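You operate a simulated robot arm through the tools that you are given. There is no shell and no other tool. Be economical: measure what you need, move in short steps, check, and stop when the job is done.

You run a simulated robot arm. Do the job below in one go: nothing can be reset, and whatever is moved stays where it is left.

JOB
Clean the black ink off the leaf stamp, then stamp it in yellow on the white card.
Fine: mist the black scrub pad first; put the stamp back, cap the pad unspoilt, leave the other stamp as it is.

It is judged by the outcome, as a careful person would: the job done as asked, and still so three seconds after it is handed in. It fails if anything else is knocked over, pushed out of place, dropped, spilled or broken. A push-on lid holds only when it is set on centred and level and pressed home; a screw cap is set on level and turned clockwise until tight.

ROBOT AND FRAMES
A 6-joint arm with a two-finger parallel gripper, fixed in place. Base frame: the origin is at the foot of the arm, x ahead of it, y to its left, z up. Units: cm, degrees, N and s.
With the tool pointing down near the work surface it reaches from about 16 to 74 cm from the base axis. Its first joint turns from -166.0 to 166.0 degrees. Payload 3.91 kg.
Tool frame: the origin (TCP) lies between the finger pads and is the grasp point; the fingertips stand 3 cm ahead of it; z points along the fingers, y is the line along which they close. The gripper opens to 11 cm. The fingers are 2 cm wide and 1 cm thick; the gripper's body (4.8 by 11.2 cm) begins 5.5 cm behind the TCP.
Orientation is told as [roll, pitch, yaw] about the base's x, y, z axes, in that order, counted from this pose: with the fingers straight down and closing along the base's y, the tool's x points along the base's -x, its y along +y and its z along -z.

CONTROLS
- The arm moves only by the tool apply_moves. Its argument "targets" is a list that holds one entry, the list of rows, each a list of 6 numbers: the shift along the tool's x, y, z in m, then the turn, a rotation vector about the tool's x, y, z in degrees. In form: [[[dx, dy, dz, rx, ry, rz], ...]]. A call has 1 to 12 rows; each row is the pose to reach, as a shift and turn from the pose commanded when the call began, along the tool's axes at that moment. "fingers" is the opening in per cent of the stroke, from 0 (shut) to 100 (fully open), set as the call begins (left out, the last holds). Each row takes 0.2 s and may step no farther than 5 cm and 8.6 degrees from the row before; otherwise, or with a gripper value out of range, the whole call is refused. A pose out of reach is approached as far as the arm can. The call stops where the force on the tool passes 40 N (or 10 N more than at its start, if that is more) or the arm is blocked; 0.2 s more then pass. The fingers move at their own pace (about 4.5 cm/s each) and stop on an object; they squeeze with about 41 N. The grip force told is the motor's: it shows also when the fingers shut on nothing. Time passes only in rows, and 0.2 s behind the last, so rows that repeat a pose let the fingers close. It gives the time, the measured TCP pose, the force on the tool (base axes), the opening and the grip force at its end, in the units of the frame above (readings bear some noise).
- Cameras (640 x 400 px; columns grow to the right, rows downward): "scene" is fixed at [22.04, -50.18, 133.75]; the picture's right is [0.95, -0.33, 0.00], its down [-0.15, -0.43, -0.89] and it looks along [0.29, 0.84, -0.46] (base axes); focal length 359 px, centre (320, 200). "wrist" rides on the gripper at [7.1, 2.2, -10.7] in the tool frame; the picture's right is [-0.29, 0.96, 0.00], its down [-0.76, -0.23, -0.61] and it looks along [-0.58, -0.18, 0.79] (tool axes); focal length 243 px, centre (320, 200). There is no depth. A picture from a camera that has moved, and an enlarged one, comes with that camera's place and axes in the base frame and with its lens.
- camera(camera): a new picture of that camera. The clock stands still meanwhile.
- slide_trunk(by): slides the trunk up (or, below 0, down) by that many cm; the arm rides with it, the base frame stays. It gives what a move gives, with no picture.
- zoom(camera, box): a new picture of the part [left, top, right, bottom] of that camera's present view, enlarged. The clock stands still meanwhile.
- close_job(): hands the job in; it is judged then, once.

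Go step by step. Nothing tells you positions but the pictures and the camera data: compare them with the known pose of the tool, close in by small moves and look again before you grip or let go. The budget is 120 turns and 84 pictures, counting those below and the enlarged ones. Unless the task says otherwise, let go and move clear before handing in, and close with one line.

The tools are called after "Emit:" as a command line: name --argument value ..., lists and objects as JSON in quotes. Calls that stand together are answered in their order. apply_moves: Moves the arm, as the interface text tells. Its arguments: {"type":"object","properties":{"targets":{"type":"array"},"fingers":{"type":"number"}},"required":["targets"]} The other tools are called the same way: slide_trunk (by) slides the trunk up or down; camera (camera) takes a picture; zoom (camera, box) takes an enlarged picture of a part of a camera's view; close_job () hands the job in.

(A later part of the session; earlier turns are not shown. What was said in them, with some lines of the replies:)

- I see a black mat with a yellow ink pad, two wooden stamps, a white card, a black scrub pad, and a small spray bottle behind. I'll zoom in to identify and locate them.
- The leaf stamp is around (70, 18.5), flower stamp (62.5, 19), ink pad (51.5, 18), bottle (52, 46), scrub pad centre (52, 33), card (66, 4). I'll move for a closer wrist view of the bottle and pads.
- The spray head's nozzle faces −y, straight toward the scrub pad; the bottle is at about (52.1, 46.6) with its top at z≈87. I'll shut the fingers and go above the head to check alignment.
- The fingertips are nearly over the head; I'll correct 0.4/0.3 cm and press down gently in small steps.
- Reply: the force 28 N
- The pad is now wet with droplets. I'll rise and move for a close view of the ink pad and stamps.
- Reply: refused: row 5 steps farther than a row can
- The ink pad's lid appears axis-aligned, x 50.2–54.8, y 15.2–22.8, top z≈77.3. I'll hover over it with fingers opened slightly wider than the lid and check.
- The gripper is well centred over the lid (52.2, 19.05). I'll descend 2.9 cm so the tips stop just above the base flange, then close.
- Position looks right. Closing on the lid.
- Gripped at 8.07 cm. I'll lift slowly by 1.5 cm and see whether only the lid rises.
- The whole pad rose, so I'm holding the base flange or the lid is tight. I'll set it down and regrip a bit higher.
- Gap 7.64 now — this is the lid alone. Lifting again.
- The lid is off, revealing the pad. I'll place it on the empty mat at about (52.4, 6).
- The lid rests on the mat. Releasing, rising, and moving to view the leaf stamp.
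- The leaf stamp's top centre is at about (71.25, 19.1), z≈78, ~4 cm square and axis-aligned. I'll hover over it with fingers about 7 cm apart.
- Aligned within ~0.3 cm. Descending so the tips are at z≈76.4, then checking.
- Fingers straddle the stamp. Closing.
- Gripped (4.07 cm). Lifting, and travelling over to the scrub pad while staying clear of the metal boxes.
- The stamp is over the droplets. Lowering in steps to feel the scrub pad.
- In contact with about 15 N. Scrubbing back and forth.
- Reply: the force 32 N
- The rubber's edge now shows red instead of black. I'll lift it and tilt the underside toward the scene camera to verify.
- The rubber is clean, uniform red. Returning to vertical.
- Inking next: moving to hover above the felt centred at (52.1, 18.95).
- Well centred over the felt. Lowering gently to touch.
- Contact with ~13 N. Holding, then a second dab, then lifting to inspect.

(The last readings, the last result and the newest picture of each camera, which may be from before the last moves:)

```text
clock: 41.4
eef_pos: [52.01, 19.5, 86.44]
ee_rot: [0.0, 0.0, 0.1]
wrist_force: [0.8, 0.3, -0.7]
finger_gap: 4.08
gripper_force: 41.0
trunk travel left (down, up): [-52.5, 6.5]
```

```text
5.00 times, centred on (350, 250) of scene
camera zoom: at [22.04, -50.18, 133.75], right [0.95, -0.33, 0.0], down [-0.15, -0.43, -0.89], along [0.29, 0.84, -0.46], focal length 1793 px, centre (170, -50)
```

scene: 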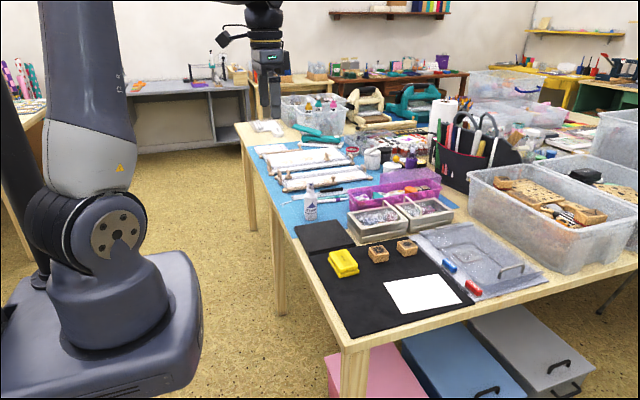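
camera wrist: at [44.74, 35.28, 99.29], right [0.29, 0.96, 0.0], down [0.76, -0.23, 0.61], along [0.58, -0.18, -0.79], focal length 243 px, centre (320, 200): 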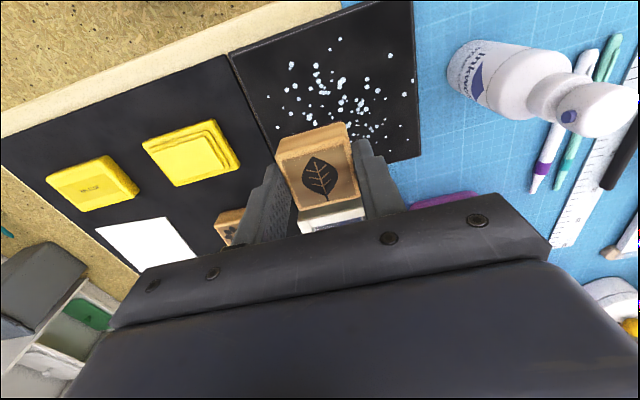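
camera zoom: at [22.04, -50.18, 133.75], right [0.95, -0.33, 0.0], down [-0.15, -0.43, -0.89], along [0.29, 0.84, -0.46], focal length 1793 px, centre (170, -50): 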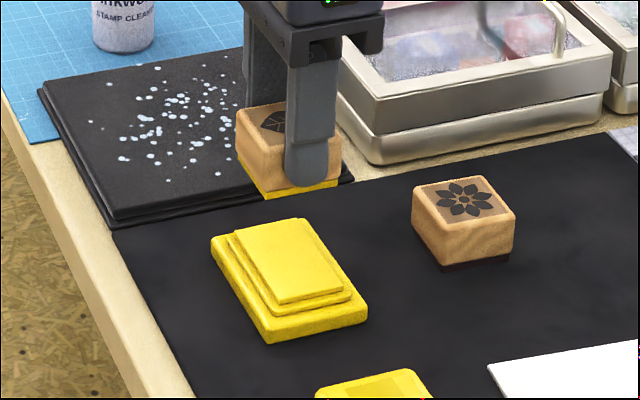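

The stamp face is now yellow. Moving over the card centre (65.9, 3.9) and hovering.

Emit:
apply_moves --targets '[[[-0.03, -0.034, 0, 0, 0, 0], [-0.06, -0.068, 0, 0, 0, 0], [-0.09, -0.102, 0, 0, 0, 0], [-0.12, -0.136, 0, 0, 0, 0], [-0.139, -0.156, 0, 0, 0, 0], [-0.139, -0.156, 0.035, 0, 0, 0], [-0.139, -0.156, 0.045, 0, 0, 0], [-0.139, -0.156, 0.045, 0, 0, 0]]]'

Emit:
zoom --camera "scene" --box '[360, 230, 488, 330]'

```text
clock: 43.2
eef_pos: [65.96, 3.87, 81.82]
ee_rot: [0.0, 0.0, 0.0]
wrist_force: [0.7, 0.4, 0.3]
finger_gap: 4.09
gripper_force: 41.1
trunk travel left (down, up): [-52.5, 6.5]
```

```text
4.00 times, centred on (424, 280) of scene
camera zoom: at [22.04, -50.18, 133.75], right [0.95, -0.33, 0.0], down [-0.15, -0.43, -0.89], along [0.29, 0.84, -0.46], focal length 1435 px, centre (-96, -120)
```

zoom: 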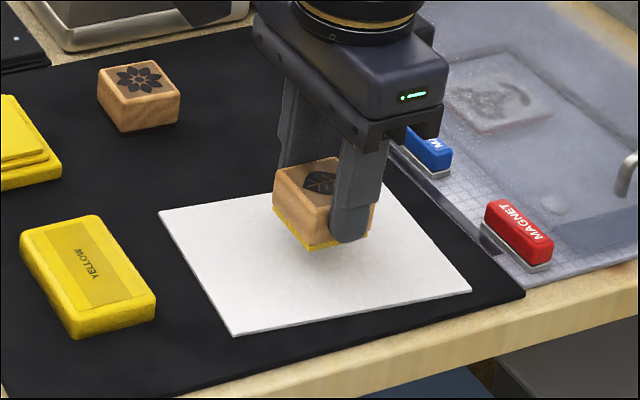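

Centred over the card. Pressing down straight in small steps.

Emit:
apply_moves --targets '[[[0, 0, 0.01, 0, 0, 0], [0, 0, 0.015, 0, 0, 0], [0, 0, 0.017, 0, 0, 0], [0, 0, 0.019, 0, 0, 0]]]'

```text
clock: 44.2
eef_pos: [66.04, 3.92, 80.09]
ee_rot: [0.0, 0.0, 0.0]
wrist_force: [0.6, -1.0, 0.2]
finger_gap: 4.06
gripper_force: 40.6
trunk travel left (down, up): [-52.5, 6.5]
```

Emit:
apply_moves --targets '[[[0, 0, 0.0015, 0, 0, 0], [0, 0, 0.003, 0, 0, 0], [0, 0, 0.004, 0, 0, 0]]]'

```text
clock: 45.0
eef_pos: [65.94, 3.94, 79.81]
ee_rot: [0.0, -0.3, -0.1]
wrist_force: [-1.6, -0.4, 15.0]
finger_gap: 4.06
gripper_force: 41.1
trunk travel left (down, up): [-52.5, 6.5]
```

Pressed with ~15 N. Hold briefly, then lift straight up.

Emit:
apply_moves --targets '[[[0, 0, 0.0005, 0, 0, 0], [0, 0, 0.0005, 0, 0, 0], [0, 0, -0.003, 0, 0, 0], [0, 0, -0.01, 0, 0, 0], [0, 0, -0.04, 0, 0, 0], [0, 0, -0.08, 0, 0, 0]]]'

Emit:
zoom --camera "scene" --box '[360, 230, 488, 330]'

```text
clock: 46.4
eef_pos: [66.04, 3.94, 87.59]
ee_rot: [0.0, 0.0, 0.0]
wrist_force: [-0.4, -0.1, -0.4]
finger_gap: 4.07
gripper_force: 41.3
trunk travel left (down, up): [-52.5, 6.5]
```

```text
4.00 times, centred on (424, 280) of scene
camera zoom: at [22.04, -50.18, 133.75], right [0.95, -0.33, 0.0], down [-0.15, -0.43, -0.89], along [0.29, 0.84, -0.46], focal length 1435 px, centre (-96, -120)
```

zoom: 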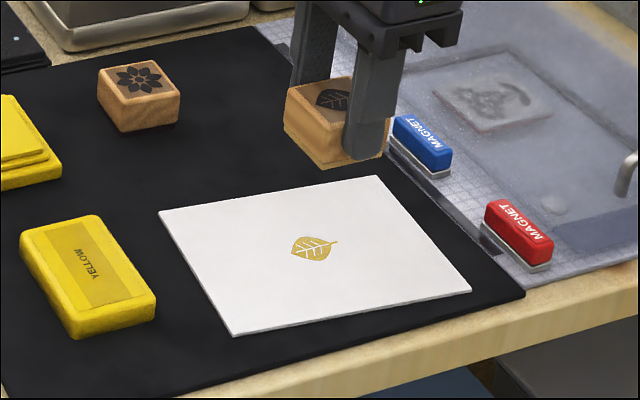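

A clean yellow leaf is on the card. Now returning the stamp to its original spot, TCP (70.95, 19.0).

Emit:
apply_moves --targets '[[[-0.015, 0.045, 0, 0, 0, 0], [-0.03, 0.09, 0, 0, 0, 0], [-0.045, 0.135, 0, 0, 0, 0], [-0.0495, 0.1507, 0, 0, 0, 0], [-0.0495, 0.1507, 0.04, 0, 0, 0], [-0.0495, 0.1507, 0.07, 0, 0, 0], [-0.0495, 0.1507, 0.076, 0, 0, 0]]]'

Emit:
zoom --camera "scene" --box '[366, 220, 430, 270]'

```text
clock: 48.0
eef_pos: [70.74, 19.15, 79.86]
ee_rot: [0.0, 0.1, 0.0]
wrist_force: [-0.4, 0.7, -1.2]
finger_gap: 4.06
gripper_force: 41.0
trunk travel left (down, up): [-52.5, 6.5]
```

```text
8.00 times, centred on (398, 245) of scene
camera zoom: at [22.04, -50.18, 133.75], right [0.95, -0.33, 0.0], down [-0.15, -0.43, -0.89], along [0.29, 0.84, -0.46], focal length 2870 px, centre (-304, -160)
```

zoom: 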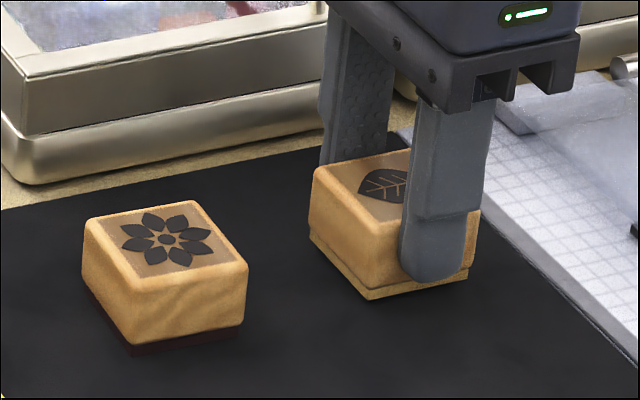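

Emit:
apply_moves --targets '[[[-0.001, 0, 0.001, 0, 0, 0], [-0.001, 0, 0.002, 0, 0, 0], [-0.001, 0, 0.003, 0, 0, 0]]]'

```text
clock: 48.8
eef_pos: [70.83, 19.17, 79.76]
ee_rot: [-0.1, -0.1, 0.0]
wrist_force: [0.7, 0.6, -0.6]
finger_gap: 4.08
gripper_force: 41.6
trunk travel left (down, up): [-52.5, 6.5]
```

Emit:
apply_moves --targets '[[[0, 0, 0.001, 0, 0, 0], [0, 0, 0.002, 0, 0, 0]]]'

```text
clock: 49.4
eef_pos: [70.88, 19.13, 79.62]
ee_rot: [0.0, 0.0, 0.1]
wrist_force: [-0.8, 1.1, 2.4]
finger_gap: 4.05
gripper_force: 41.0
trunk travel left (down, up): [-52.5, 6.5]
```

Touching the mat. Releasing and rising.

Emit:
apply_moves --targets '[[[0, 0, 0.0005, 0, 0, 0], [0, 0, 0.0005, 0, 0, 0], [0, 0, 0, 0, 0, 0], [0, 0, -0.03, 0, 0, 0], [0, 0, -0.07, 0, 0, 0], [0, 0, -0.11, 0, 0, 0]]]' --fingers 60

Emit:
zoom --camera "scene" --box '[310, 220, 470, 320]'

```text
clock: 50.8
eef_pos: [71.08, 19.01, 90.89]
ee_rot: [0.0, 0.0, 0.0]
wrist_force: [-0.9, -0.1, 0.0]
finger_gap: 6.59
gripper_force: 0.1
trunk travel left (down, up): [-52.5, 6.5]
```

```text
4.00 times, centred on (390, 270) of scene
camera zoom: at [22.04, -50.18, 133.75], right [0.95, -0.33, 0.0], down [-0.15, -0.43, -0.89], along [0.29, 0.84, -0.46], focal length 1435 px, centre (40, -80)
```

zoom: 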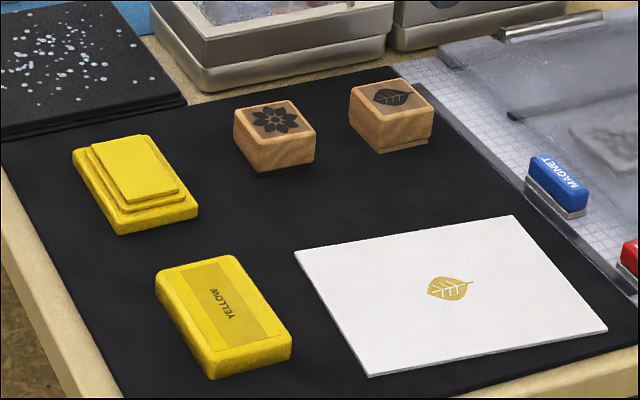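

Stamp is back and level. Now to the lid: moving over it at (52.35, 5.95).

Emit:
apply_moves --targets '[[[0.035, -0.025, 0, 0, 0, 0], [0.07, -0.05, 0, 0, 0, 0], [0.105, -0.075, 0, 0, 0, 0], [0.14, -0.1, 0, 0, 0, 0], [0.175, -0.125, 0, 0, 0, 0], [0.1865, -0.131, 0.02, 0, 0, 0], [0.1865, -0.131, 0.06, 0, 0, 0], [0.1865, -0.131, 0.085, 0, 0, 0], [0.1865, -0.131, 0.085, 0, 0, 0]]]' --fingers 86

Emit:
zoom --camera "wrist" --box '[160, 60, 480, 260]'

```text
clock: 52.8
eef_pos: [52.31, 5.88, 82.13]
ee_rot: [0.1, 0.0, 0.0]
wrist_force: [-0.1, 0.5, 0.6]
finger_gap: 9.47
gripper_force: 0.1
trunk travel left (down, up): [-52.5, 6.5]
```

```text
2.00 times, centred on (320, 160) of wrist
camera zoom: at [45.17, 8.02, 92.74], right [0.29, 0.96, 0.0], down [0.76, -0.23, 0.61], along [0.58, -0.18, -0.79], focal length 485 px, centre (320, 280)
```

zoom: 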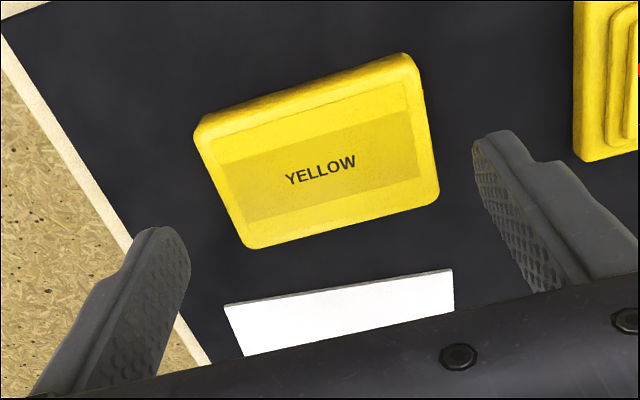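

Centred. Descend 3.2 cm to the previous grip height and close.

Emit:
apply_moves --targets '[[[0, 0, 0.015, 0, 0, 0], [0, 0, 0.026, 0, 0, 0], [0, 0, 0.031, 0, 0, 0], [0, 0, 0.031, 0, 0, 0]]]'

Emit:
apply_moves --targets '[[[0, 0, 0, 0, 0, 0], [0, 0, 0, 0, 0, 0], [0, 0, 0, 0, 0, 0], [0, 0, 0, 0, 0, 0]]]' --fingers 55

```text
clock: 53.8
eef_pos: [52.37, 5.91, 78.91]
ee_rot: [0.0, 0.0, 0.0]
wrist_force: [-1.4, 0.1, 0.1]
finger_gap: 9.44
gripper_force: 0.2
trunk travel left (down, up): [-52.5, 6.5]
```

```text
clock: 54.8
eef_pos: [52.34, 5.95, 78.96]
ee_rot: [0.0, 0.0, 0.0]
wrist_force: [0.3, 0.2, -0.2]
finger_gap: 7.67
gripper_force: 41.4
trunk travel left (down, up): [-52.5, 6.5]
```

Gripped. Carrying the lid back above the base and hovering 3 cm over it.

Emit:
apply_moves --targets '[[[0, 0, -0.02, 0, 0, 0], [0, 0, -0.06, 0, 0, 0], [0, 0.045, -0.06, 0, 0, 0], [0, 0.09, -0.06, 0, 0, 0], [-0.0005, 0.1308, -0.06, 0, 0, 0], [-0.0005, 0.1308, -0.04, 0, 0, 0], [-0.0005, 0.1308, -0.04, 0, 0, 0]]]'

Emit:
zoom --camera "scene" --box '[290, 220, 418, 300]'

Emit:
zoom --camera "wrist" --box '[200, 60, 440, 210]'

```text
clock: 56.4
eef_pos: [52.41, 18.87, 82.93]
ee_rot: [0.0, 0.0, 0.0]
wrist_force: [0.3, 0.7, 0.2]
finger_gap: 7.67
gripper_force: 41.0
trunk travel left (down, up): [-52.5, 6.5]
```

```text
5.00 times, centred on (354, 260) of scene
camera zoom: at [22.04, -50.18, 133.75], right [0.95, -0.33, 0.0], down [-0.15, -0.43, -0.89], along [0.29, 0.84, -0.46], focal length 1793 px, centre (150, -100)
```

zoom: 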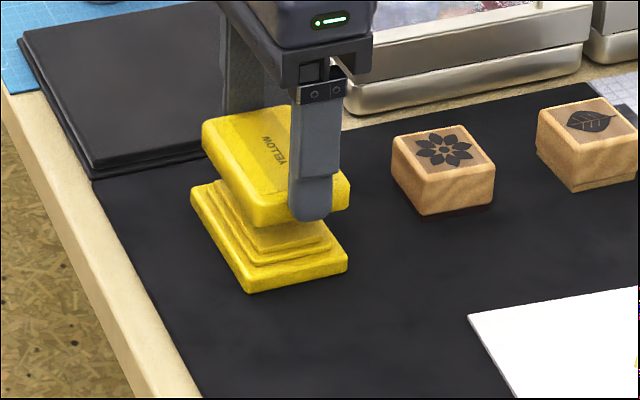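

```text
2.67 times, centred on (320, 135) of wrist
camera zoom: at [45.22, 21.07, 93.57], right [0.29, 0.96, 0.0], down [0.76, -0.23, 0.61], along [0.58, -0.18, -0.79], focal length 647 px, centre (320, 373)
```

zoom: 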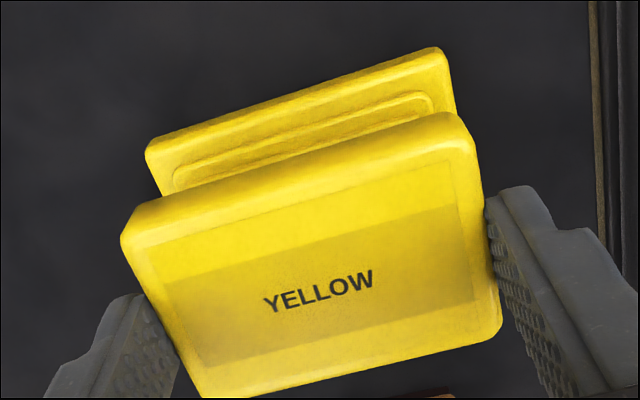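

The base looks ~0.25 cm toward −x relative to the lid compared with removal. I'll shift the lid −0.25 in x, +0.1 in y, lower to just above engagement and look closely.

Emit:
apply_moves --targets '[[[0.0025, 0.001, 0.005, 0, 0, 0], [0.0025, 0.001, 0.015, 0, 0, 0], [0.0025, 0.001, 0.015, 0, 0, 0]]]'

Emit:
zoom --camera "scene" --box '[318, 235, 366, 285]'

Emit:
zoom --camera "wrist" --box '[220, 60, 420, 210]'

```text
clock: 57.2
eef_pos: [52.15, 19.09, 81.41]
ee_rot: [-0.1, 0.0, 0.0]
wrist_force: [0.2, -0.4, 0.2]
finger_gap: 7.66
gripper_force: 41.0
trunk travel left (down, up): [-52.5, 6.5]
```

```text
8.00 times, centred on (342, 260) of scene
camera zoom: at [22.04, -50.18, 133.75], right [0.95, -0.33, 0.0], down [-0.15, -0.43, -0.89], along [0.29, 0.84, -0.46], focal length 2870 px, centre (144, -280)
```

zoom: 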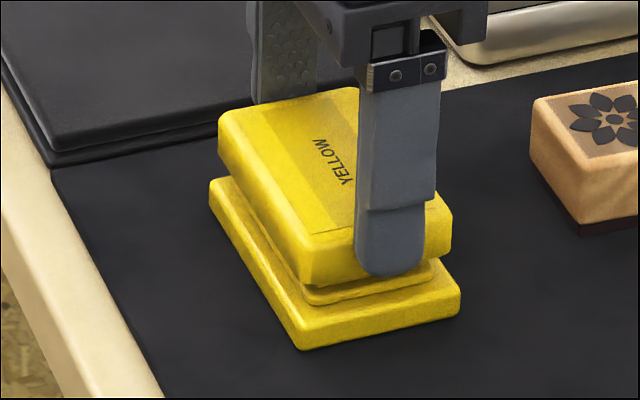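

```text
2.67 times, centred on (320, 135) of wrist
camera zoom: at [44.98, 21.19, 91.98], right [0.29, 0.96, 0.0], down [0.76, -0.23, 0.61], along [0.58, -0.18, -0.79], focal length 647 px, centre (320, 373)
```

zoom: 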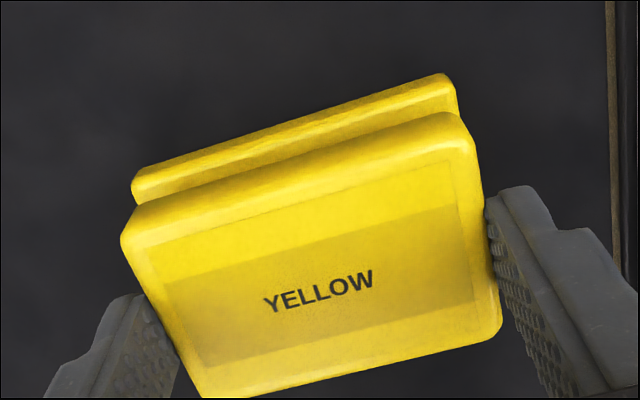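

Nearly aligned; a final −0.1 cm nudge in x, then lower onto the base and press.

Emit:
apply_moves --targets '[[[0.001, -0.0005, 0.003, 0, 0, 0], [0.001, -0.0005, 0.006, 0, 0, 0], [0.001, -0.0005, 0.009, 0, 0, 0], [0.001, -0.0005, 0.011, 0, 0, 0]]]'

Emit:
zoom --camera "scene" --box '[318, 235, 366, 285]'

```text
clock: 58.2
eef_pos: [52.03, 18.94, 80.25]
ee_rot: [0.0, 0.0, 0.0]
wrist_force: [0.1, 0.6, 0.2]
finger_gap: 7.64
gripper_force: 40.9
trunk travel left (down, up): [-52.5, 6.5]
```

```text
8.00 times, centred on (342, 260) of scene
camera zoom: at [22.04, -50.18, 133.75], right [0.95, -0.33, 0.0], down [-0.15, -0.43, -0.89], along [0.29, 0.84, -0.46], focal length 2870 px, centre (144, -280)
```

zoom: 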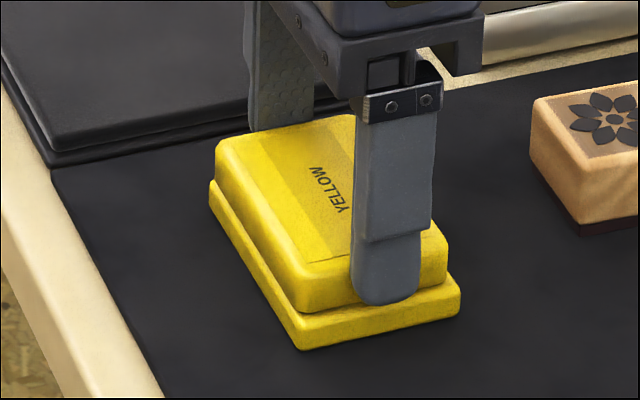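

The lid now looks ~0.1 cm too far −x; nudge back and press home.

Emit:
apply_moves --targets '[[[-0.0013, 0, 0, 0, 0, 0], [-0.0013, 0, 0.001, 0, 0, 0], [-0.0013, 0, 0.002, 0, 0, 0], [-0.0013, 0, 0.003, 0, 0, 0]]]'

Emit:
zoom --camera "scene" --box '[318, 235, 366, 285]'

```text
clock: 59.2
eef_pos: [52.21, 19.03, 80.1]
ee_rot: [0.0, -0.1, 0.1]
wrist_force: [-1.6, -1.5, 15.3]
finger_gap: 7.66
gripper_force: 40.8
trunk travel left (down, up): [-52.5, 6.5]
```

```text
8.00 times, centred on (342, 260) of scene
camera zoom: at [22.04, -50.18, 133.75], right [0.95, -0.33, 0.0], down [-0.15, -0.43, -0.89], along [0.29, 0.84, -0.46], focal length 2870 px, centre (144, -280)
```

zoom: 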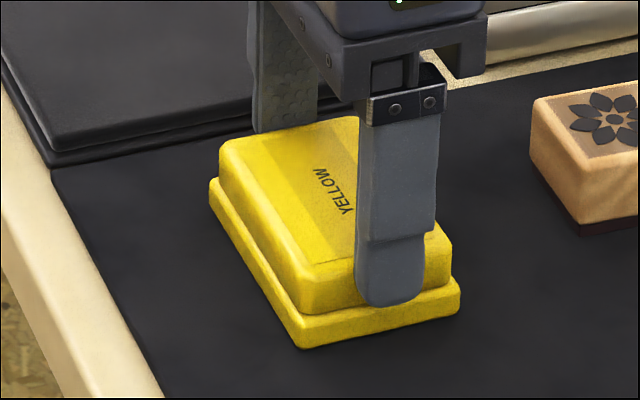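

Centred like the original. Pressing harder to seat it.

Emit:
apply_moves --targets '[[[0, 0, 0.001, 0, 0, 0], [0, 0, 0.002, 0, 0, 0], [0, 0, 0.003, 0, 0, 0], [0, 0, 0.004, 0, 0, 0]]]'

```text
clock: 59.9
eef_pos: [52.29, 19.02, 80.14]
ee_rot: [0.1, -0.4, 0.0]
wrist_force: [-4.1, -3.2, 18.1]
finger_gap: 7.67
gripper_force: 41.3
trunk travel left (down, up): [-52.5, 6.5]
stopped in row 3: the force on the tool passed its limit (the readings are from after the stop); the commanded pose is now the measured one
```

It bottomed out at the seated height. Releasing, then I'll press once more on the lid's centre with closed fingers.

Emit:
apply_moves --targets '[[[0, 0, 0, 0, 0, 0], [0, 0, 0, 0, 0, 0], [0, 0, -0.02, 0, 0, 0], [0, 0, -0.04, 0, 0, 0]]]' --fingers 86

Emit:
apply_moves --targets '[[[0, 0, 0, 0, 0, 0], [0, 0, 0, 0, 0, 0], [0, 0, 0, 0, 0, 0], [0, 0, 0, 0, 0, 0], [0, 0, 0, 0, 0, 0], [0, 0, 0.015, 0, 0, 0], [0, 0, 0.03, 0, 0, 0], [0, 0, 0.034, 0, 0, 0]]]' --fingers 0

Emit:
zoom --camera "scene" --box '[318, 235, 366, 285]'

```text
clock: 60.9
eef_pos: [52.42, 19.12, 84.06]
ee_rot: [0.0, -0.3, 0.1]
wrist_force: [-0.7, 0.4, 0.4]
finger_gap: 9.45
gripper_force: 0.0
trunk travel left (down, up): [-52.5, 6.5]
```

```text
clock: 62.9
eef_pos: [52.56, 19.14, 81.19]
ee_rot: [0.3, -0.8, 0.1]
wrist_force: [-3.6, -1.9, 20.2]
finger_gap: 0.0
gripper_force: 37.6
trunk travel left (down, up): [-52.5, 6.5]
stopped in row 8: the force on the tool passed its limit (the readings are from after the stop); the commanded pose is now the measured one
```

```text
8.00 times, centred on (342, 260) of scene
camera zoom: at [22.04, -50.18, 133.75], right [0.95, -0.33, 0.0], down [-0.15, -0.43, -0.89], along [0.29, 0.84, -0.46], focal length 2870 px, centre (144, -280)
```

zoom: 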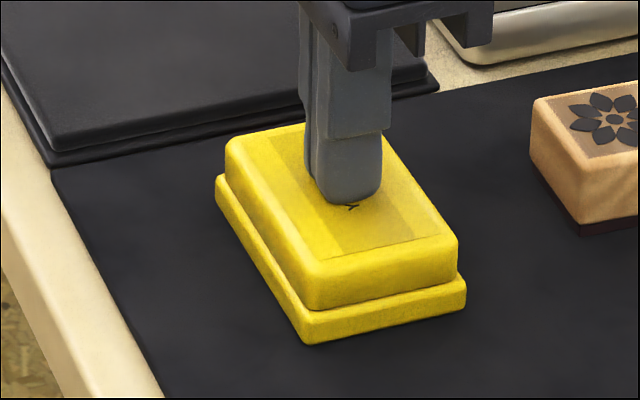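

The lid is seated level. Raising clear and taking a final look.

Emit:
apply_moves --targets '[[[0, 0, -0.03, 0, 0, 0], [0, 0, -0.075, 0, 0, 0], [0, 0, -0.12, 0, 0, 0], [0.03, 0.0, -0.16, 0, 0, 0], [0.06, 0.0, -0.19, 0, 0, 0], [0.1, 0.0, -0.21, 0, 0, 0]]]'

Emit:
zoom --camera "scene" --box '[290, 170, 480, 320]'

Emit:
zoom --camera "scene" --box '[318, 235, 366, 285]'

```text
clock: 64.3
eef_pos: [42.55, 19.21, 101.65]
ee_rot: [0.2, -0.6, 0.1]
wrist_force: [-0.4, 0.2, -0.4]
finger_gap: 0.0
gripper_force: 37.8
trunk travel left (down, up): [-52.5, 6.5]
```

```text
2.67 times, centred on (385, 245) of scene
camera zoom: at [22.04, -50.18, 133.75], right [0.95, -0.33, 0.0], down [-0.15, -0.43, -0.89], along [0.29, 0.84, -0.46], focal length 956 px, centre (147, 80)
```

zoom: 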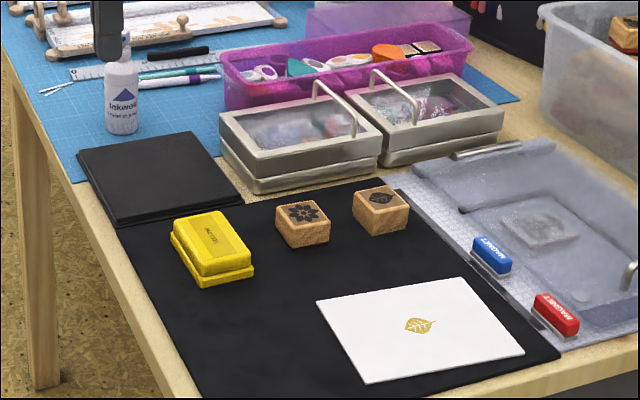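

```text
8.00 times, centred on (342, 260) of scene
camera zoom: at [22.04, -50.18, 133.75], right [0.95, -0.33, 0.0], down [-0.15, -0.43, -0.89], along [0.29, 0.84, -0.46], focal length 2870 px, centre (144, -280)
```

zoom: 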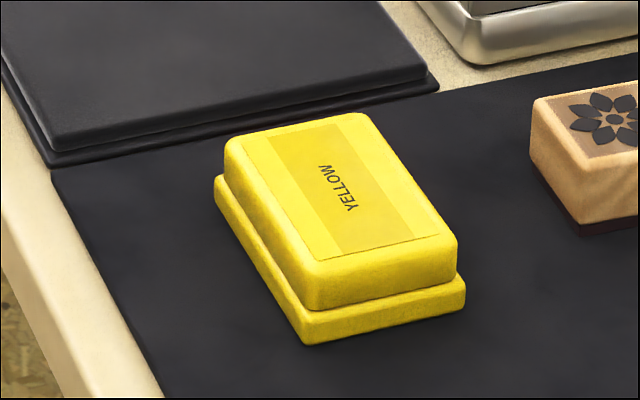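

Everything is in place: the print is on the card, the pad is capped, both stamps are in position and the arm is clear. Handing in.

Emit:
close_job

```text
The job is handed in.
```

The leaf stamp was cleaned on the misted scrub pad and printed in yellow on the card. It is back in its place with yellow ink on its face, the ink pad is capped, and the flower stamp was left untouched.
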